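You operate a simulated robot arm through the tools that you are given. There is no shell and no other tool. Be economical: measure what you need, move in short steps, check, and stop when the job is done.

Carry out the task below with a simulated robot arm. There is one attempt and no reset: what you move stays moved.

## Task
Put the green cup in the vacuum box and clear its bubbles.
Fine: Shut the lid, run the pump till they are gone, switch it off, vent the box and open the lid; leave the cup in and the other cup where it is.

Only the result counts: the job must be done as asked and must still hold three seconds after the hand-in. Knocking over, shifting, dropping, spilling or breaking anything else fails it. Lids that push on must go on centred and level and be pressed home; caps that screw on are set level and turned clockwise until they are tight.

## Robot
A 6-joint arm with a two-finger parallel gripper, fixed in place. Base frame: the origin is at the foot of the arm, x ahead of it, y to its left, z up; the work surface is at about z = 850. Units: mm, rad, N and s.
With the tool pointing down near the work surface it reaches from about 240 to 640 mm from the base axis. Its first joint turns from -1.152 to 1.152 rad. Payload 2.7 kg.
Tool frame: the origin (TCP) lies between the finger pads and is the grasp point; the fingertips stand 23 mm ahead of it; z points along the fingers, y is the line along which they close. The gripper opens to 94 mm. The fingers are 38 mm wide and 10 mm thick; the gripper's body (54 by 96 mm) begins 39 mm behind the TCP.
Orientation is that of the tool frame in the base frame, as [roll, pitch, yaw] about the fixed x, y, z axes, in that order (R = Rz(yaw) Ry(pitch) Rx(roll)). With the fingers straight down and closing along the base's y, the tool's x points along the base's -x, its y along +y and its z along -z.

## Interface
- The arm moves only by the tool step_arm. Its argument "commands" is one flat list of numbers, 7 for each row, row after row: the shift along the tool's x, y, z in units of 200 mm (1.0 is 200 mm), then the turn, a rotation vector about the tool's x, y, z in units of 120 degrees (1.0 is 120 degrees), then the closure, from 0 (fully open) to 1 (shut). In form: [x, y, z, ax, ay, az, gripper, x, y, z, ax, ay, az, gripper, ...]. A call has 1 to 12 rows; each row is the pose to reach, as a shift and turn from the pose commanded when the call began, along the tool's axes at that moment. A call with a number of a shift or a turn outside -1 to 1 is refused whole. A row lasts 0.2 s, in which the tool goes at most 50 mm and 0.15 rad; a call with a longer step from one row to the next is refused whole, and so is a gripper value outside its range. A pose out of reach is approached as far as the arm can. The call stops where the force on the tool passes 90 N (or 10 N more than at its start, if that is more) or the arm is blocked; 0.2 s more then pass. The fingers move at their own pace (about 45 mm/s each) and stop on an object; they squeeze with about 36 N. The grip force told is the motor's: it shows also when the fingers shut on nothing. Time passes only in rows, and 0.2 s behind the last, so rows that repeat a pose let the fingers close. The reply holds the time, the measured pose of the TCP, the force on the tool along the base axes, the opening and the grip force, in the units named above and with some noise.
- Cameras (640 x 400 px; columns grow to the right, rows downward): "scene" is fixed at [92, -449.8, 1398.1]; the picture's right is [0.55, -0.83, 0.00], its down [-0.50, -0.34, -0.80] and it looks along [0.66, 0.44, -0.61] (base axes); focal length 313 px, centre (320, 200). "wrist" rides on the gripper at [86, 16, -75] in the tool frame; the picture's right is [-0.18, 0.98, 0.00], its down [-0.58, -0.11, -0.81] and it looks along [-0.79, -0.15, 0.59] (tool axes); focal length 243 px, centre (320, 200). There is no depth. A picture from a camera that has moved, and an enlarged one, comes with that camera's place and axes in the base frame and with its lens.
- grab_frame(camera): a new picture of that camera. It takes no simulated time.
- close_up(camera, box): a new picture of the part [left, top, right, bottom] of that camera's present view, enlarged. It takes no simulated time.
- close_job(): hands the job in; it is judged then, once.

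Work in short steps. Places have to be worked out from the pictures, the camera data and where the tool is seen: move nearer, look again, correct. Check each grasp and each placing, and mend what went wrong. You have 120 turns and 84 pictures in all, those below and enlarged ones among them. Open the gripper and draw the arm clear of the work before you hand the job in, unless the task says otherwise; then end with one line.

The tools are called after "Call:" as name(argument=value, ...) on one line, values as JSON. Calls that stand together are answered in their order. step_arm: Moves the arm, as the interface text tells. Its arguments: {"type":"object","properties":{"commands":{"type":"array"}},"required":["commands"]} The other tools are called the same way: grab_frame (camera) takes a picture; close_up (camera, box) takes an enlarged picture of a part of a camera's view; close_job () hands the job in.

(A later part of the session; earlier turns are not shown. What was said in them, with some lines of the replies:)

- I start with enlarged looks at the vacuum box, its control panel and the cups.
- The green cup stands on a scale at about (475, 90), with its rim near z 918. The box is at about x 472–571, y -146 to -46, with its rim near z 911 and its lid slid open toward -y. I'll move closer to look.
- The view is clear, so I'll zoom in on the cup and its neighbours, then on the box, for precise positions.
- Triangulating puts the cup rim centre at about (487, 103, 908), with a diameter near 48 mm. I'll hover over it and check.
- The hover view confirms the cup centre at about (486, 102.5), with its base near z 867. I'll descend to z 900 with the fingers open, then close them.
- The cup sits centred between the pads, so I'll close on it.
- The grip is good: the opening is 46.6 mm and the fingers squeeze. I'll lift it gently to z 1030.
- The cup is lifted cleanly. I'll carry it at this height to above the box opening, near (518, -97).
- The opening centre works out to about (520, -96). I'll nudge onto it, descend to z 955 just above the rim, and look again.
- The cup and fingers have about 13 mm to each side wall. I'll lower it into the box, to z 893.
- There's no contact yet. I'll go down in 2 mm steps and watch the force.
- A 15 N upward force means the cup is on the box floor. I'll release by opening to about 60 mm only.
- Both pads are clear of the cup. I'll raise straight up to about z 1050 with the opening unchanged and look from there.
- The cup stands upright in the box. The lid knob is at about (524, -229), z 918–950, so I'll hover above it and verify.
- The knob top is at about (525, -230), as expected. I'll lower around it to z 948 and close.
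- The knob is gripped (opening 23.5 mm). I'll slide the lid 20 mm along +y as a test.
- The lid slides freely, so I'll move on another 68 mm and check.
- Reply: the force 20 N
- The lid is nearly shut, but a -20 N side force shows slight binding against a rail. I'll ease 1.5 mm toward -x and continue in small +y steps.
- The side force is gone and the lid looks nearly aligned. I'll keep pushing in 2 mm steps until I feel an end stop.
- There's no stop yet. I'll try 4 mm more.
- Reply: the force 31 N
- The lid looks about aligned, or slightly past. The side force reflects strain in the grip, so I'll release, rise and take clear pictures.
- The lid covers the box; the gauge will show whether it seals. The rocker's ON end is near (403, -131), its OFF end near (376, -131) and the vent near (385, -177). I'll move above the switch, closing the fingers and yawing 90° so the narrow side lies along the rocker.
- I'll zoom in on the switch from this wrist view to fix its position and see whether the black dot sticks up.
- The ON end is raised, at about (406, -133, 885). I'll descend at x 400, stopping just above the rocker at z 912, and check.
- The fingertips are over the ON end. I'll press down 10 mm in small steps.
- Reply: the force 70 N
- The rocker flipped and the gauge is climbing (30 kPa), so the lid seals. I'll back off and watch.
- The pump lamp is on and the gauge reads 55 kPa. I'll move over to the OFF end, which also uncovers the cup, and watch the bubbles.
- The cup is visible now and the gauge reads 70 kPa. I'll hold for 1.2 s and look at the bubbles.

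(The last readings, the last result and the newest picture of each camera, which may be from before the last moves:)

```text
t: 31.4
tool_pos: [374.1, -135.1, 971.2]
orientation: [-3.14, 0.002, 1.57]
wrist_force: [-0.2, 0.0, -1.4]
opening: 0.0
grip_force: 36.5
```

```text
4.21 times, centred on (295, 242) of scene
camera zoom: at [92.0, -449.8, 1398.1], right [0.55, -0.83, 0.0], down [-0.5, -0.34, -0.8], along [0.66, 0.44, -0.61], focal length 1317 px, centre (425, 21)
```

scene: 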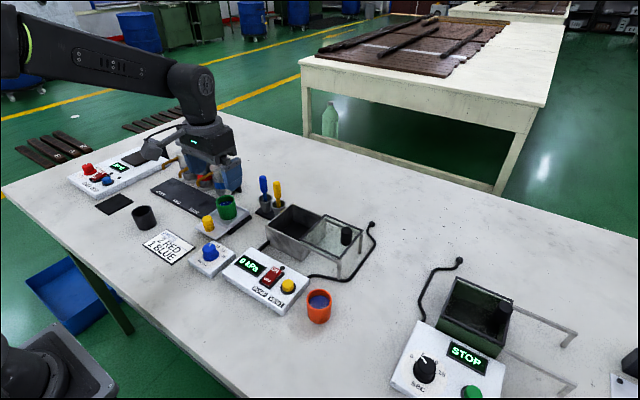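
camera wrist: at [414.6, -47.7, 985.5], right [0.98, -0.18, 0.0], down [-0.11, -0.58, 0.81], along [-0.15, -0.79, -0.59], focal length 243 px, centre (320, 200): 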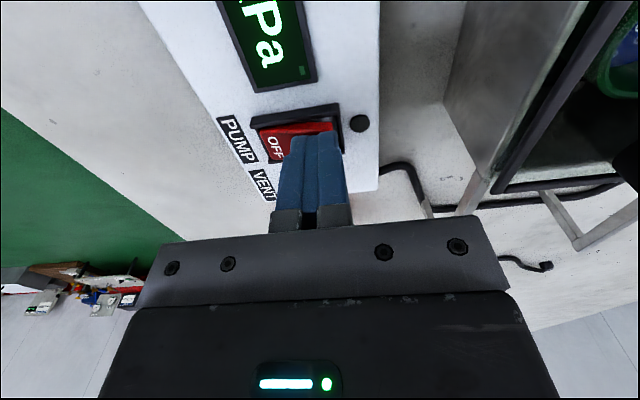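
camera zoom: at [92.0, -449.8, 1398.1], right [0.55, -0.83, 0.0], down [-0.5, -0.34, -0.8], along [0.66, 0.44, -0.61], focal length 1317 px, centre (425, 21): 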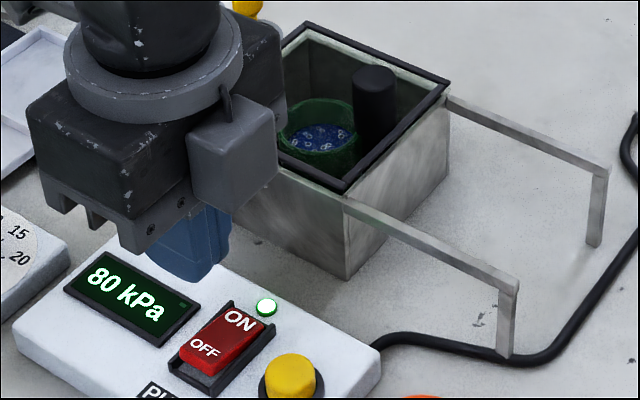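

It's at 80 kPa with bubbles still there, so I'll wait another 2.6 s.

Call:
step_arm(commands=[0, 0, 0, 0, 0, 0, 1, 0, 0, 0, 0, 0, 0, 1, 0, 0, 0, 0, 0, 0, 1, 0, 0, 0, 0, 0, 0, 1, 0, 0, 0, 0, 0, 0, 1, 0, 0, 0, 0, 0, 0, 1, 0, 0, 0, 0, 0, 0, 1, 0, 0, 0, 0, 0, 0, 1, 0, 0, 0, 0, 0, 0, 1, 0, 0, 0, 0, 0, 0, 1, 0, 0, 0, 0, 0, 0, 1, 0, 0, 0, 0, 0, 0, 1])

Call:
close_up(camera="scene", box=[260, 195, 330, 290])

```text
t: 34.0
tool_pos: [373.7, -134.3, 972.8]
orientation: [-3.141, 0.001, 1.571]
wrist_force: [0.3, 0.2, 0.0]
opening: 0.0
grip_force: 35.1
```

```text
4.21 times, centred on (295, 242) of scene
camera zoom: at [92.0, -449.8, 1398.1], right [0.55, -0.83, 0.0], down [-0.5, -0.34, -0.8], along [0.66, 0.44, -0.61], focal length 1317 px, centre (425, 21)
```

zoom: 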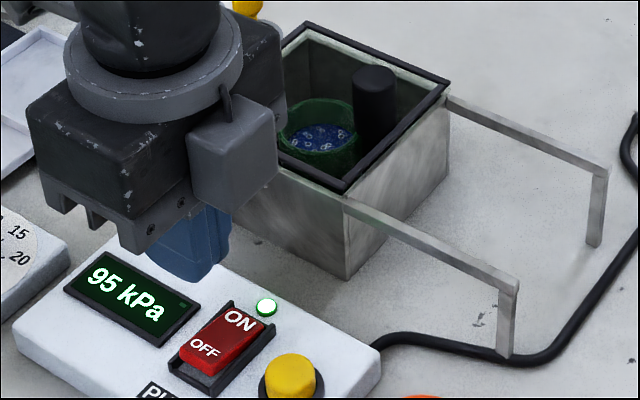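

The gauge is at 95 kPa and some bubbles remain. I'll wait on, looking closer each time.

Call:
step_arm(commands=[0, 0, 0, 0, 0, 0, 1, 0, 0, 0, 0, 0, 0, 1, 0, 0, 0, 0, 0, 0, 1, 0, 0, 0, 0, 0, 0, 1, 0, 0, 0, 0, 0, 0, 1, 0, 0, 0, 0, 0, 0, 1, 0, 0, 0, 0, 0, 0, 1, 0, 0, 0, 0, 0, 0, 1, 0, 0, 0, 0, 0, 0, 1, 0, 0, 0, 0, 0, 0, 1, 0, 0, 0, 0, 0, 0, 1, 0, 0, 0, 0, 0, 0, 1])

Call:
close_up(camera="scene", box=[275, 195, 335, 245])

```text
t: 36.6
tool_pos: [373.9, -134.4, 971.8]
orientation: [-3.141, 0.0, 1.57]
wrist_force: [-0.6, 0.2, -0.2]
opening: 0.0
grip_force: 35.8
```

```text
8.00 times, centred on (305, 220) of scene
camera zoom: at [92.0, -449.8, 1398.1], right [0.55, -0.83, 0.0], down [-0.5, -0.34, -0.8], along [0.66, 0.44, -0.61], focal length 2503 px, centre (440, 40)
```

zoom: 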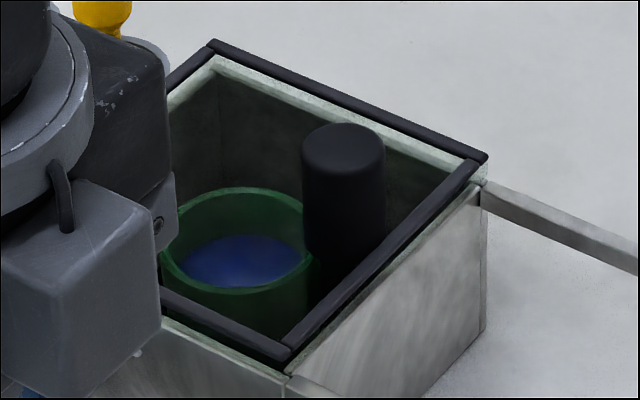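

The bubbles are gone. I'll press the OFF end now and retract in the same call.

Call:
step_arm(commands=[0, -0.01, 0.15, 0, 0, 0, 1, 0, -0.01, 0.28, 0, 0, 0, 1, 0, -0.01, 0.32, 0, 0, 0, 1, 0, -0.01, 0.34, 0, 0, 0, 1, 0, -0.01, 0.355, 0, 0, 0, 1, 0, -0.01, 0.36, 0, 0, 0, 1, 0, -0.01, 0.3, 0, 0, 0, 1, 0, -0.01, 0.15, 0, 0, 0, 1, 0, -0.01, 0, 0, 0, 0, 1])

Call:
close_up(camera="scene", box=[235, 205, 335, 305])

```text
t: 38.6
tool_pos: [370.8, -137.6, 972.9]
orientation: [-3.141, 0.001, 1.569]
wrist_force: [-0.7, 0.6, -0.8]
opening: 0.0
grip_force: 35.9
```

```text
4.00 times, centred on (285, 255) of scene
camera zoom: at [92.0, -449.8, 1398.1], right [0.55, -0.83, 0.0], down [-0.5, -0.34, -0.8], along [0.66, 0.44, -0.61], focal length 1251 px, centre (460, -20)
```

zoom: 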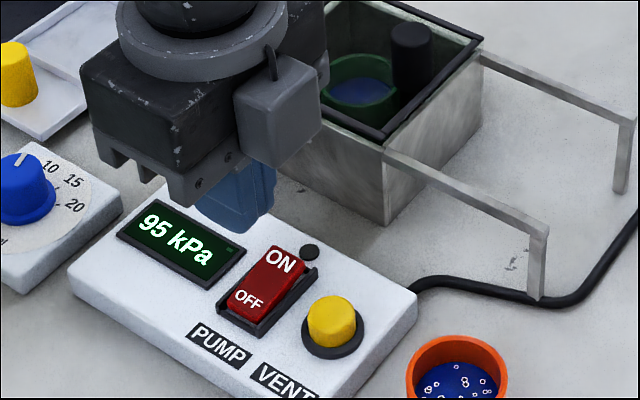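

The pump is off and the gauge holds at 95 kPa. The vent button is at about (387, -178), top z 889, so I'll move above it.

Call:
step_arm(commands=[-0.1, 0.04, 0, 0, 0, 0, 1, -0.202, 0.08, 0, 0, 0, 0, 1, -0.202, 0.08, 0.15, 0, 0, 0, 1, -0.202, 0.08, 0.24, 0, 0, 0, 1])

Call:
close_up(camera="scene", box=[245, 235, 335, 325])

Call:
close_up(camera="wrist", box=[220, 80, 420, 240])

```text
t: 39.6
tool_pos: [388.5, -175.6, 925.3]
orientation: [3.141, 0.0, 1.57]
wrist_force: [-0.2, 0.1, -0.2]
opening: 0.0
grip_force: 35.9
```

```text
4.44 times, centred on (290, 280) of scene
camera zoom: at [92.0, -449.8, 1398.1], right [0.55, -0.83, 0.0], down [-0.5, -0.34, -0.8], along [0.66, 0.44, -0.61], focal length 1390 px, centre (453, -156)
```

zoom: 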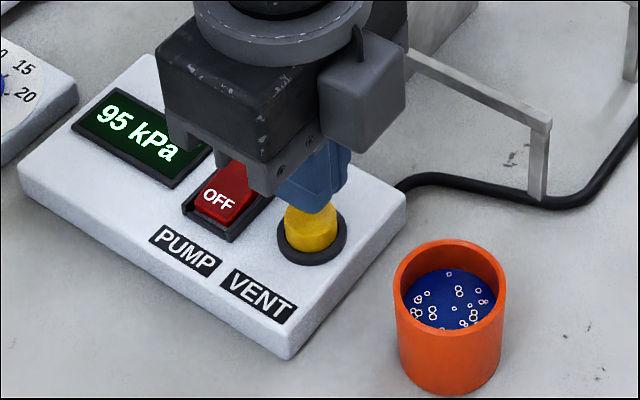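

```text
2.50 times, centred on (320, 160) of wrist
camera zoom: at [403.6, -87.6, 998.1], right [0.98, -0.18, 0.0], down [-0.11, -0.58, 0.81], along [-0.15, -0.79, -0.59], focal length 606 px, centre (320, 300)
```

zoom: 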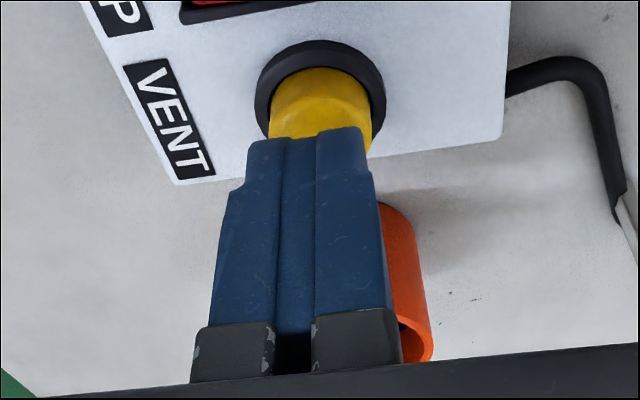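

Aligned over the button. I'll press in steps and hold, then read the gauge.

Call:
step_arm(commands=[-0.005, -0.005, 0.05, 0, 0, 0, 1, -0.005, -0.005, 0.07, 0, 0, 0, 1, -0.005, -0.005, 0.085, 0, 0, 0, 1, -0.005, -0.005, 0.1, 0, 0, 0, 1, -0.005, -0.005, 0.1, 0, 0, 0, 1])

Call:
close_up(camera="scene", box=[245, 235, 335, 325])

```text
t: 40.8
tool_pos: [386.2, -175.9, 904.6]
orientation: [3.141, 0.002, 1.569]
wrist_force: [-0.7, -0.1, 11.8]
opening: 0.0
grip_force: 35.9
```

```text
4.44 times, centred on (290, 280) of scene
camera zoom: at [91.8, -449.7, 1398.2], right [0.55, -0.83, 0.0], down [-0.5, -0.34, -0.8], along [0.66, 0.44, -0.61], focal length 1390 px, centre (453, -156)
```

zoom: 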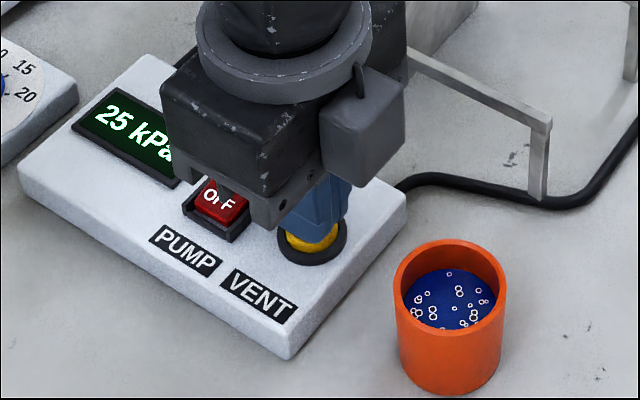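

It's venting (25 kPa). I'll keep holding the button.

Call:
step_arm(commands=[0, 0, 0, 0, 0, 0, 1, 0, 0, 0, 0, 0, 0, 1, 0, 0, 0, 0, 0, 0, 1, 0, 0, 0, 0, 0, 0, 1, 0, 0, 0, 0, 0, 0, 1, 0, 0, 0, 0, 0, 0, 1, 0, 0, 0, 0, 0, 0, 1, 0, 0, 0, 0, 0, 0, 1])

Call:
close_up(camera="scene", box=[245, 235, 335, 325])

```text
t: 42.6
tool_pos: [386.8, -175.7, 905.7]
orientation: [3.14, -0.002, 1.57]
wrist_force: [2.7, -2.5, 13.6]
opening: 0.2
grip_force: 35.6
```

```text
4.44 times, centred on (290, 280) of scene
camera zoom: at [91.9, -449.8, 1398.2], right [0.55, -0.83, 0.0], down [-0.5, -0.34, -0.8], along [0.66, 0.44, -0.61], focal length 1390 px, centre (453, -156)
```

zoom: 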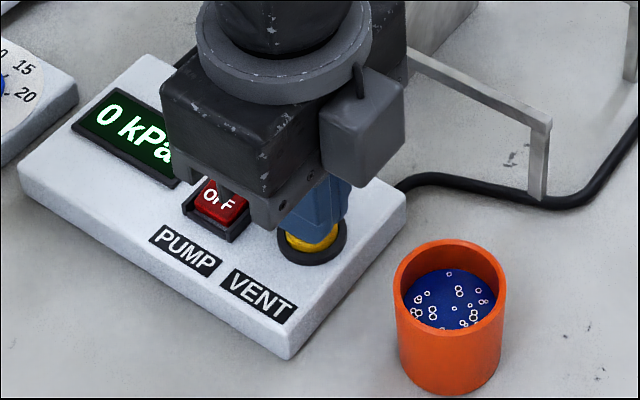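

It reads 0 kPa, so the box is vented. I'll rise straight up to about z 1065.

Call:
step_arm(commands=[0, 0, -0.1, 0, 0, 0, 1, 0, 0, -0.3, 0, 0, 0, 1, 0, 0, -0.5, 0, 0, 0, 1, 0, 0, -0.7, 0, 0, 0, 1, 0, 0, -0.8, 0, 0, 0, 1])

Call:
close_up(camera="scene", box=[225, 180, 365, 310])

```text
t: 43.8
tool_pos: [385.6, -175.8, 1066.2]
orientation: [-3.14, -0.002, 1.571]
wrist_force: [-0.4, 0.6, 0.1]
opening: 0.0
grip_force: 35.9
```

```text
3.08 times, centred on (295, 245) of scene
camera zoom: at [92.0, -449.8, 1398.1], right [0.55, -0.83, 0.0], down [-0.5, -0.34, -0.8], along [0.66, 0.44, -0.61], focal length 963 px, centre (397, 62)
```

zoom: 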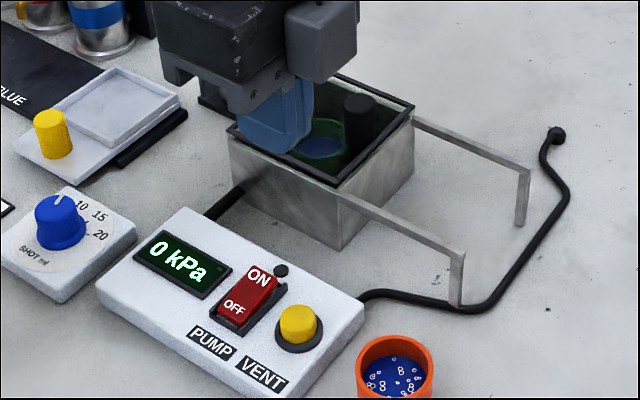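

Pump off, vented, cup clear. I'll yaw back and hover above the knob, near (524, -130), opening the fingers to 60 mm.

Call:
step_arm(commands=[0.02, 0.06, 0.0, 0, 0, -0.068, 0.36, 0.04, 0.12, 0, 0, 0, -0.136, 0.36, 0.06, 0.19, 0, 0, 0, -0.204, 0.36, 0.08, 0.26, 0, 0, 0, -0.272, 0.36, 0.1, 0.33, 0, 0, 0, -0.34, 0.36, 0.12, 0.4, 0, 0, 0, -0.408, 0.36, 0.14, 0.47, 0, 0, 0, -0.476, 0.36, 0.16, 0.54, 0, 0, 0, -0.544, 0.36, 0.19, 0.61, 0, 0, 0, -0.612, 0.36, 0.21, 0.66, 0.08, 0, 0, -0.681, 0.36, 0.23, 0.69, 0.2, 0, 0, -0.75, 0.36, 0.23, 0.69, 0.3, 0, 0, -0.75, 0.36])

Call:
grab_frame(camera="wrist")

```text
t: 46.4
tool_pos: [520.7, -129.0, 1004.6]
orientation: [3.141, 0.0, -3.137]
wrist_force: [0.9, -0.5, -0.1]
opening: 60.5
grip_force: 0.0
```

```text
30 pictures are left
camera wrist: at [434.6, -111.9, 1077.5], right [0.18, 0.98, 0.0], down [0.58, -0.11, 0.81], along [0.79, -0.15, -0.59], focal length 243 px, centre (320, 200)
```

wrist: 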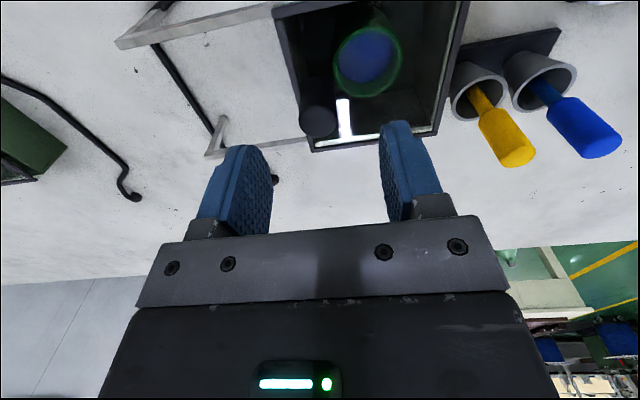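

The knob is at about (526, -130). I'll lower onto it and grip.

Call:
step_arm(commands=[-0.02, -0.005, 0.12, 0, 0, 0, 0.36, -0.02, -0.005, 0.24, 0, 0, 0, 0.36, -0.02, -0.005, 0.28, 0, 0, 0, 0.5, -0.02, -0.005, 0.28, 0, 0, 0, 0.7, -0.02, -0.005, 0.28, 0, 0, 0, 0.85, -0.02, -0.005, 0.28, 0, 0, 0, 0.9, -0.02, -0.005, 0.28, 0, 0, 0, 0.9])

```text
t: 48.0
tool_pos: [527.3, -131.1, 948.5]
orientation: [-3.14, 0.0, 3.14]
wrist_force: [2.6, -18.8, -4.8]
opening: 23.7
grip_force: 44.8
```

The knob is gripped. I'll slide the lid back toward -y.

Call:
step_arm(commands=[0.0, -0.03, 0, 0, 0, 0, 0.9, 0.0, -0.08, 0, 0, 0, 0, 0.9, 0.0, -0.13, 0, 0, 0, 0, 0.9, 0.0, -0.18, 0, 0, 0, 0, 0.9])

Call:
close_up(camera="scene", box=[260, 170, 380, 290])

```text
t: 49.0
tool_pos: [526.6, -166.7, 948.4]
orientation: [3.14, -0.005, -3.14]
wrist_force: [-8.7, 0.1, -15.0]
opening: 23.8
grip_force: 44.9
```

```text
3.33 times, centred on (320, 230) of scene
camera zoom: at [92.0, -449.9, 1398.1], right [0.55, -0.83, 0.0], down [-0.5, -0.34, -0.8], along [0.66, 0.44, -0.61], focal length 1043 px, centre (320, 100)
```

zoom: 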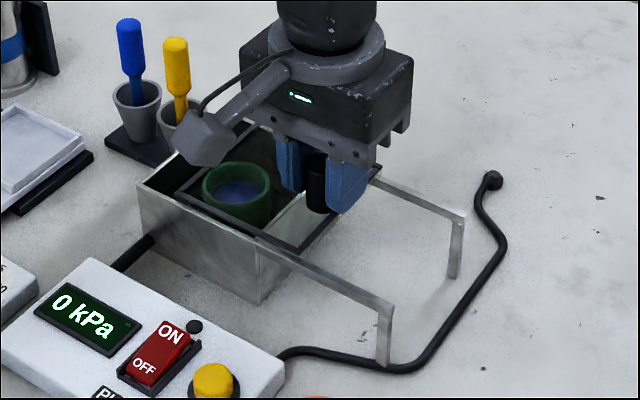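

The lid is sliding back. I'll continue about 61 mm to its original open place.

Call:
step_arm(commands=[0.003, -0.05, 0.003, 0, 0, 0, 0.9, 0.004, -0.1, 0.003, 0, 0, 0, 0.9, 0.005, -0.15, 0.003, 0, 0, 0, 0.9, 0.005, -0.2, 0.003, 0, 0, 0, 0.9, 0.005, -0.25, 0.003, 0, 0, 0, 0.9, 0.005, -0.29, 0.003, 0, 0, 0, 0.9, 0.005, -0.31, 0.003, 0, 0, 0, 0.9, 0.005, -0.31, 0.003, 0, 0, 0, 0.9])

Call:
close_up(camera="scene", box=[260, 170, 380, 290])

```text
t: 50.8
tool_pos: [526.8, -227.8, 947.7]
orientation: [3.141, 0.0, 3.142]
wrist_force: [-5.5, -1.4, -3.8]
opening: 23.7
grip_force: 45.0
```

```text
3.33 times, centred on (320, 230) of scene
camera zoom: at [91.9, -449.9, 1398.1], right [0.55, -0.83, 0.0], down [-0.5, -0.34, -0.8], along [0.66, 0.44, -0.61], focal length 1043 px, centre (320, 100)
```

zoom: 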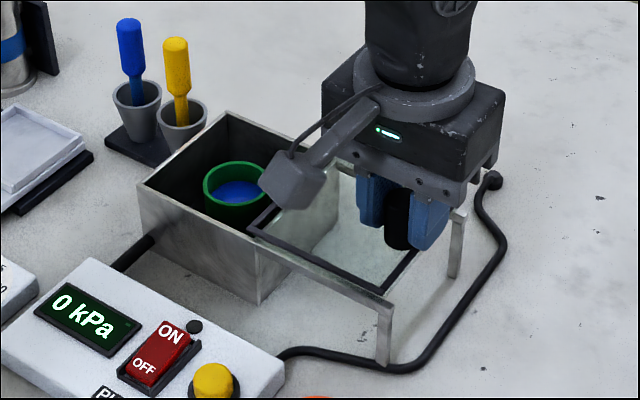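

The lid is open, at its starting place. I'll release the knob, rise, and draw the arm back.

Call:
step_arm(commands=[0, 0, 0, 0, 0, 0, 0.7, 0, 0, 0, 0, 0, 0, 0.5, 0, 0, 0, 0, 0, 0, 0.4, 0, 0, -0.15, 0, 0, 0, 0.4, 0, 0, -0.35, 0, 0, 0, 0.4, 0, 0, -0.55, 0, 0, 0, 0.3, 0, 0, -0.75, 0, 0, 0, 0.2, 0.15, 0, -0.85, 0, 0, 0, 0, 0.35, 0.05, -0.95, 0, 0, 0, 0, 0.55, 0.1, -0.97, 0, 0, 0, 0, 0.7, 0.15, -0.97, 0, 0, 0, 0])

Call:
grab_frame(camera="scene")

Call:
close_up(camera="scene", box=[220, 170, 380, 330])

```text
t: 53.2
tool_pos: [386.9, -202.1, 1140.4]
orientation: [3.141, 0.0, 3.142]
wrist_force: [0.6, -0.5, 0.1]
opening: 94.0
grip_force: 0.0
```

```text
27 pictures are left
```

scene: 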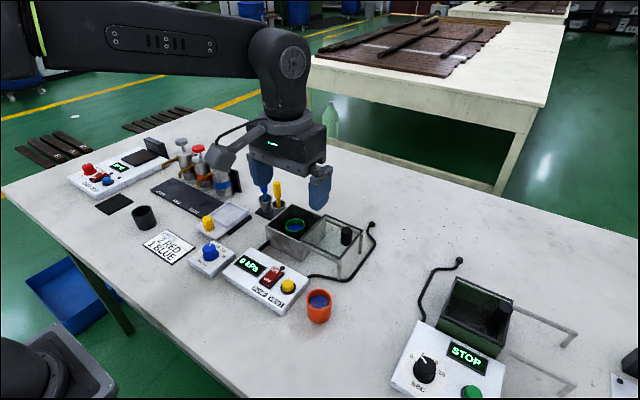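

```text
2.50 times, centred on (300, 250) of scene
camera zoom: at [92.0, -449.8, 1398.2], right [0.55, -0.83, 0.0], down [-0.5, -0.34, -0.8], along [0.66, 0.44, -0.61], focal length 782 px, centre (370, 75)
```

zoom: 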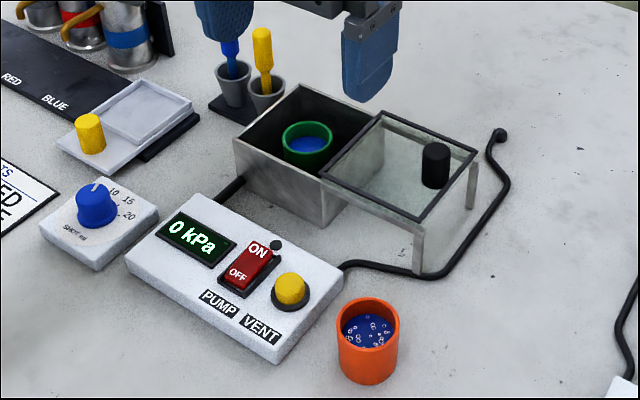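

The final picture shows the green cup in the open box without bubbles, the pump off, the gauge at 0 kPa and the orange cup in its place. The arm is clear with the gripper open, so I'll hand in.

Call:
close_job()

```text
The job is handed in.
```

The green cup is in the vacuum box with its bubbles cleared; the pump is off, the box is vented, the lid is open, and the orange cup was not moved.
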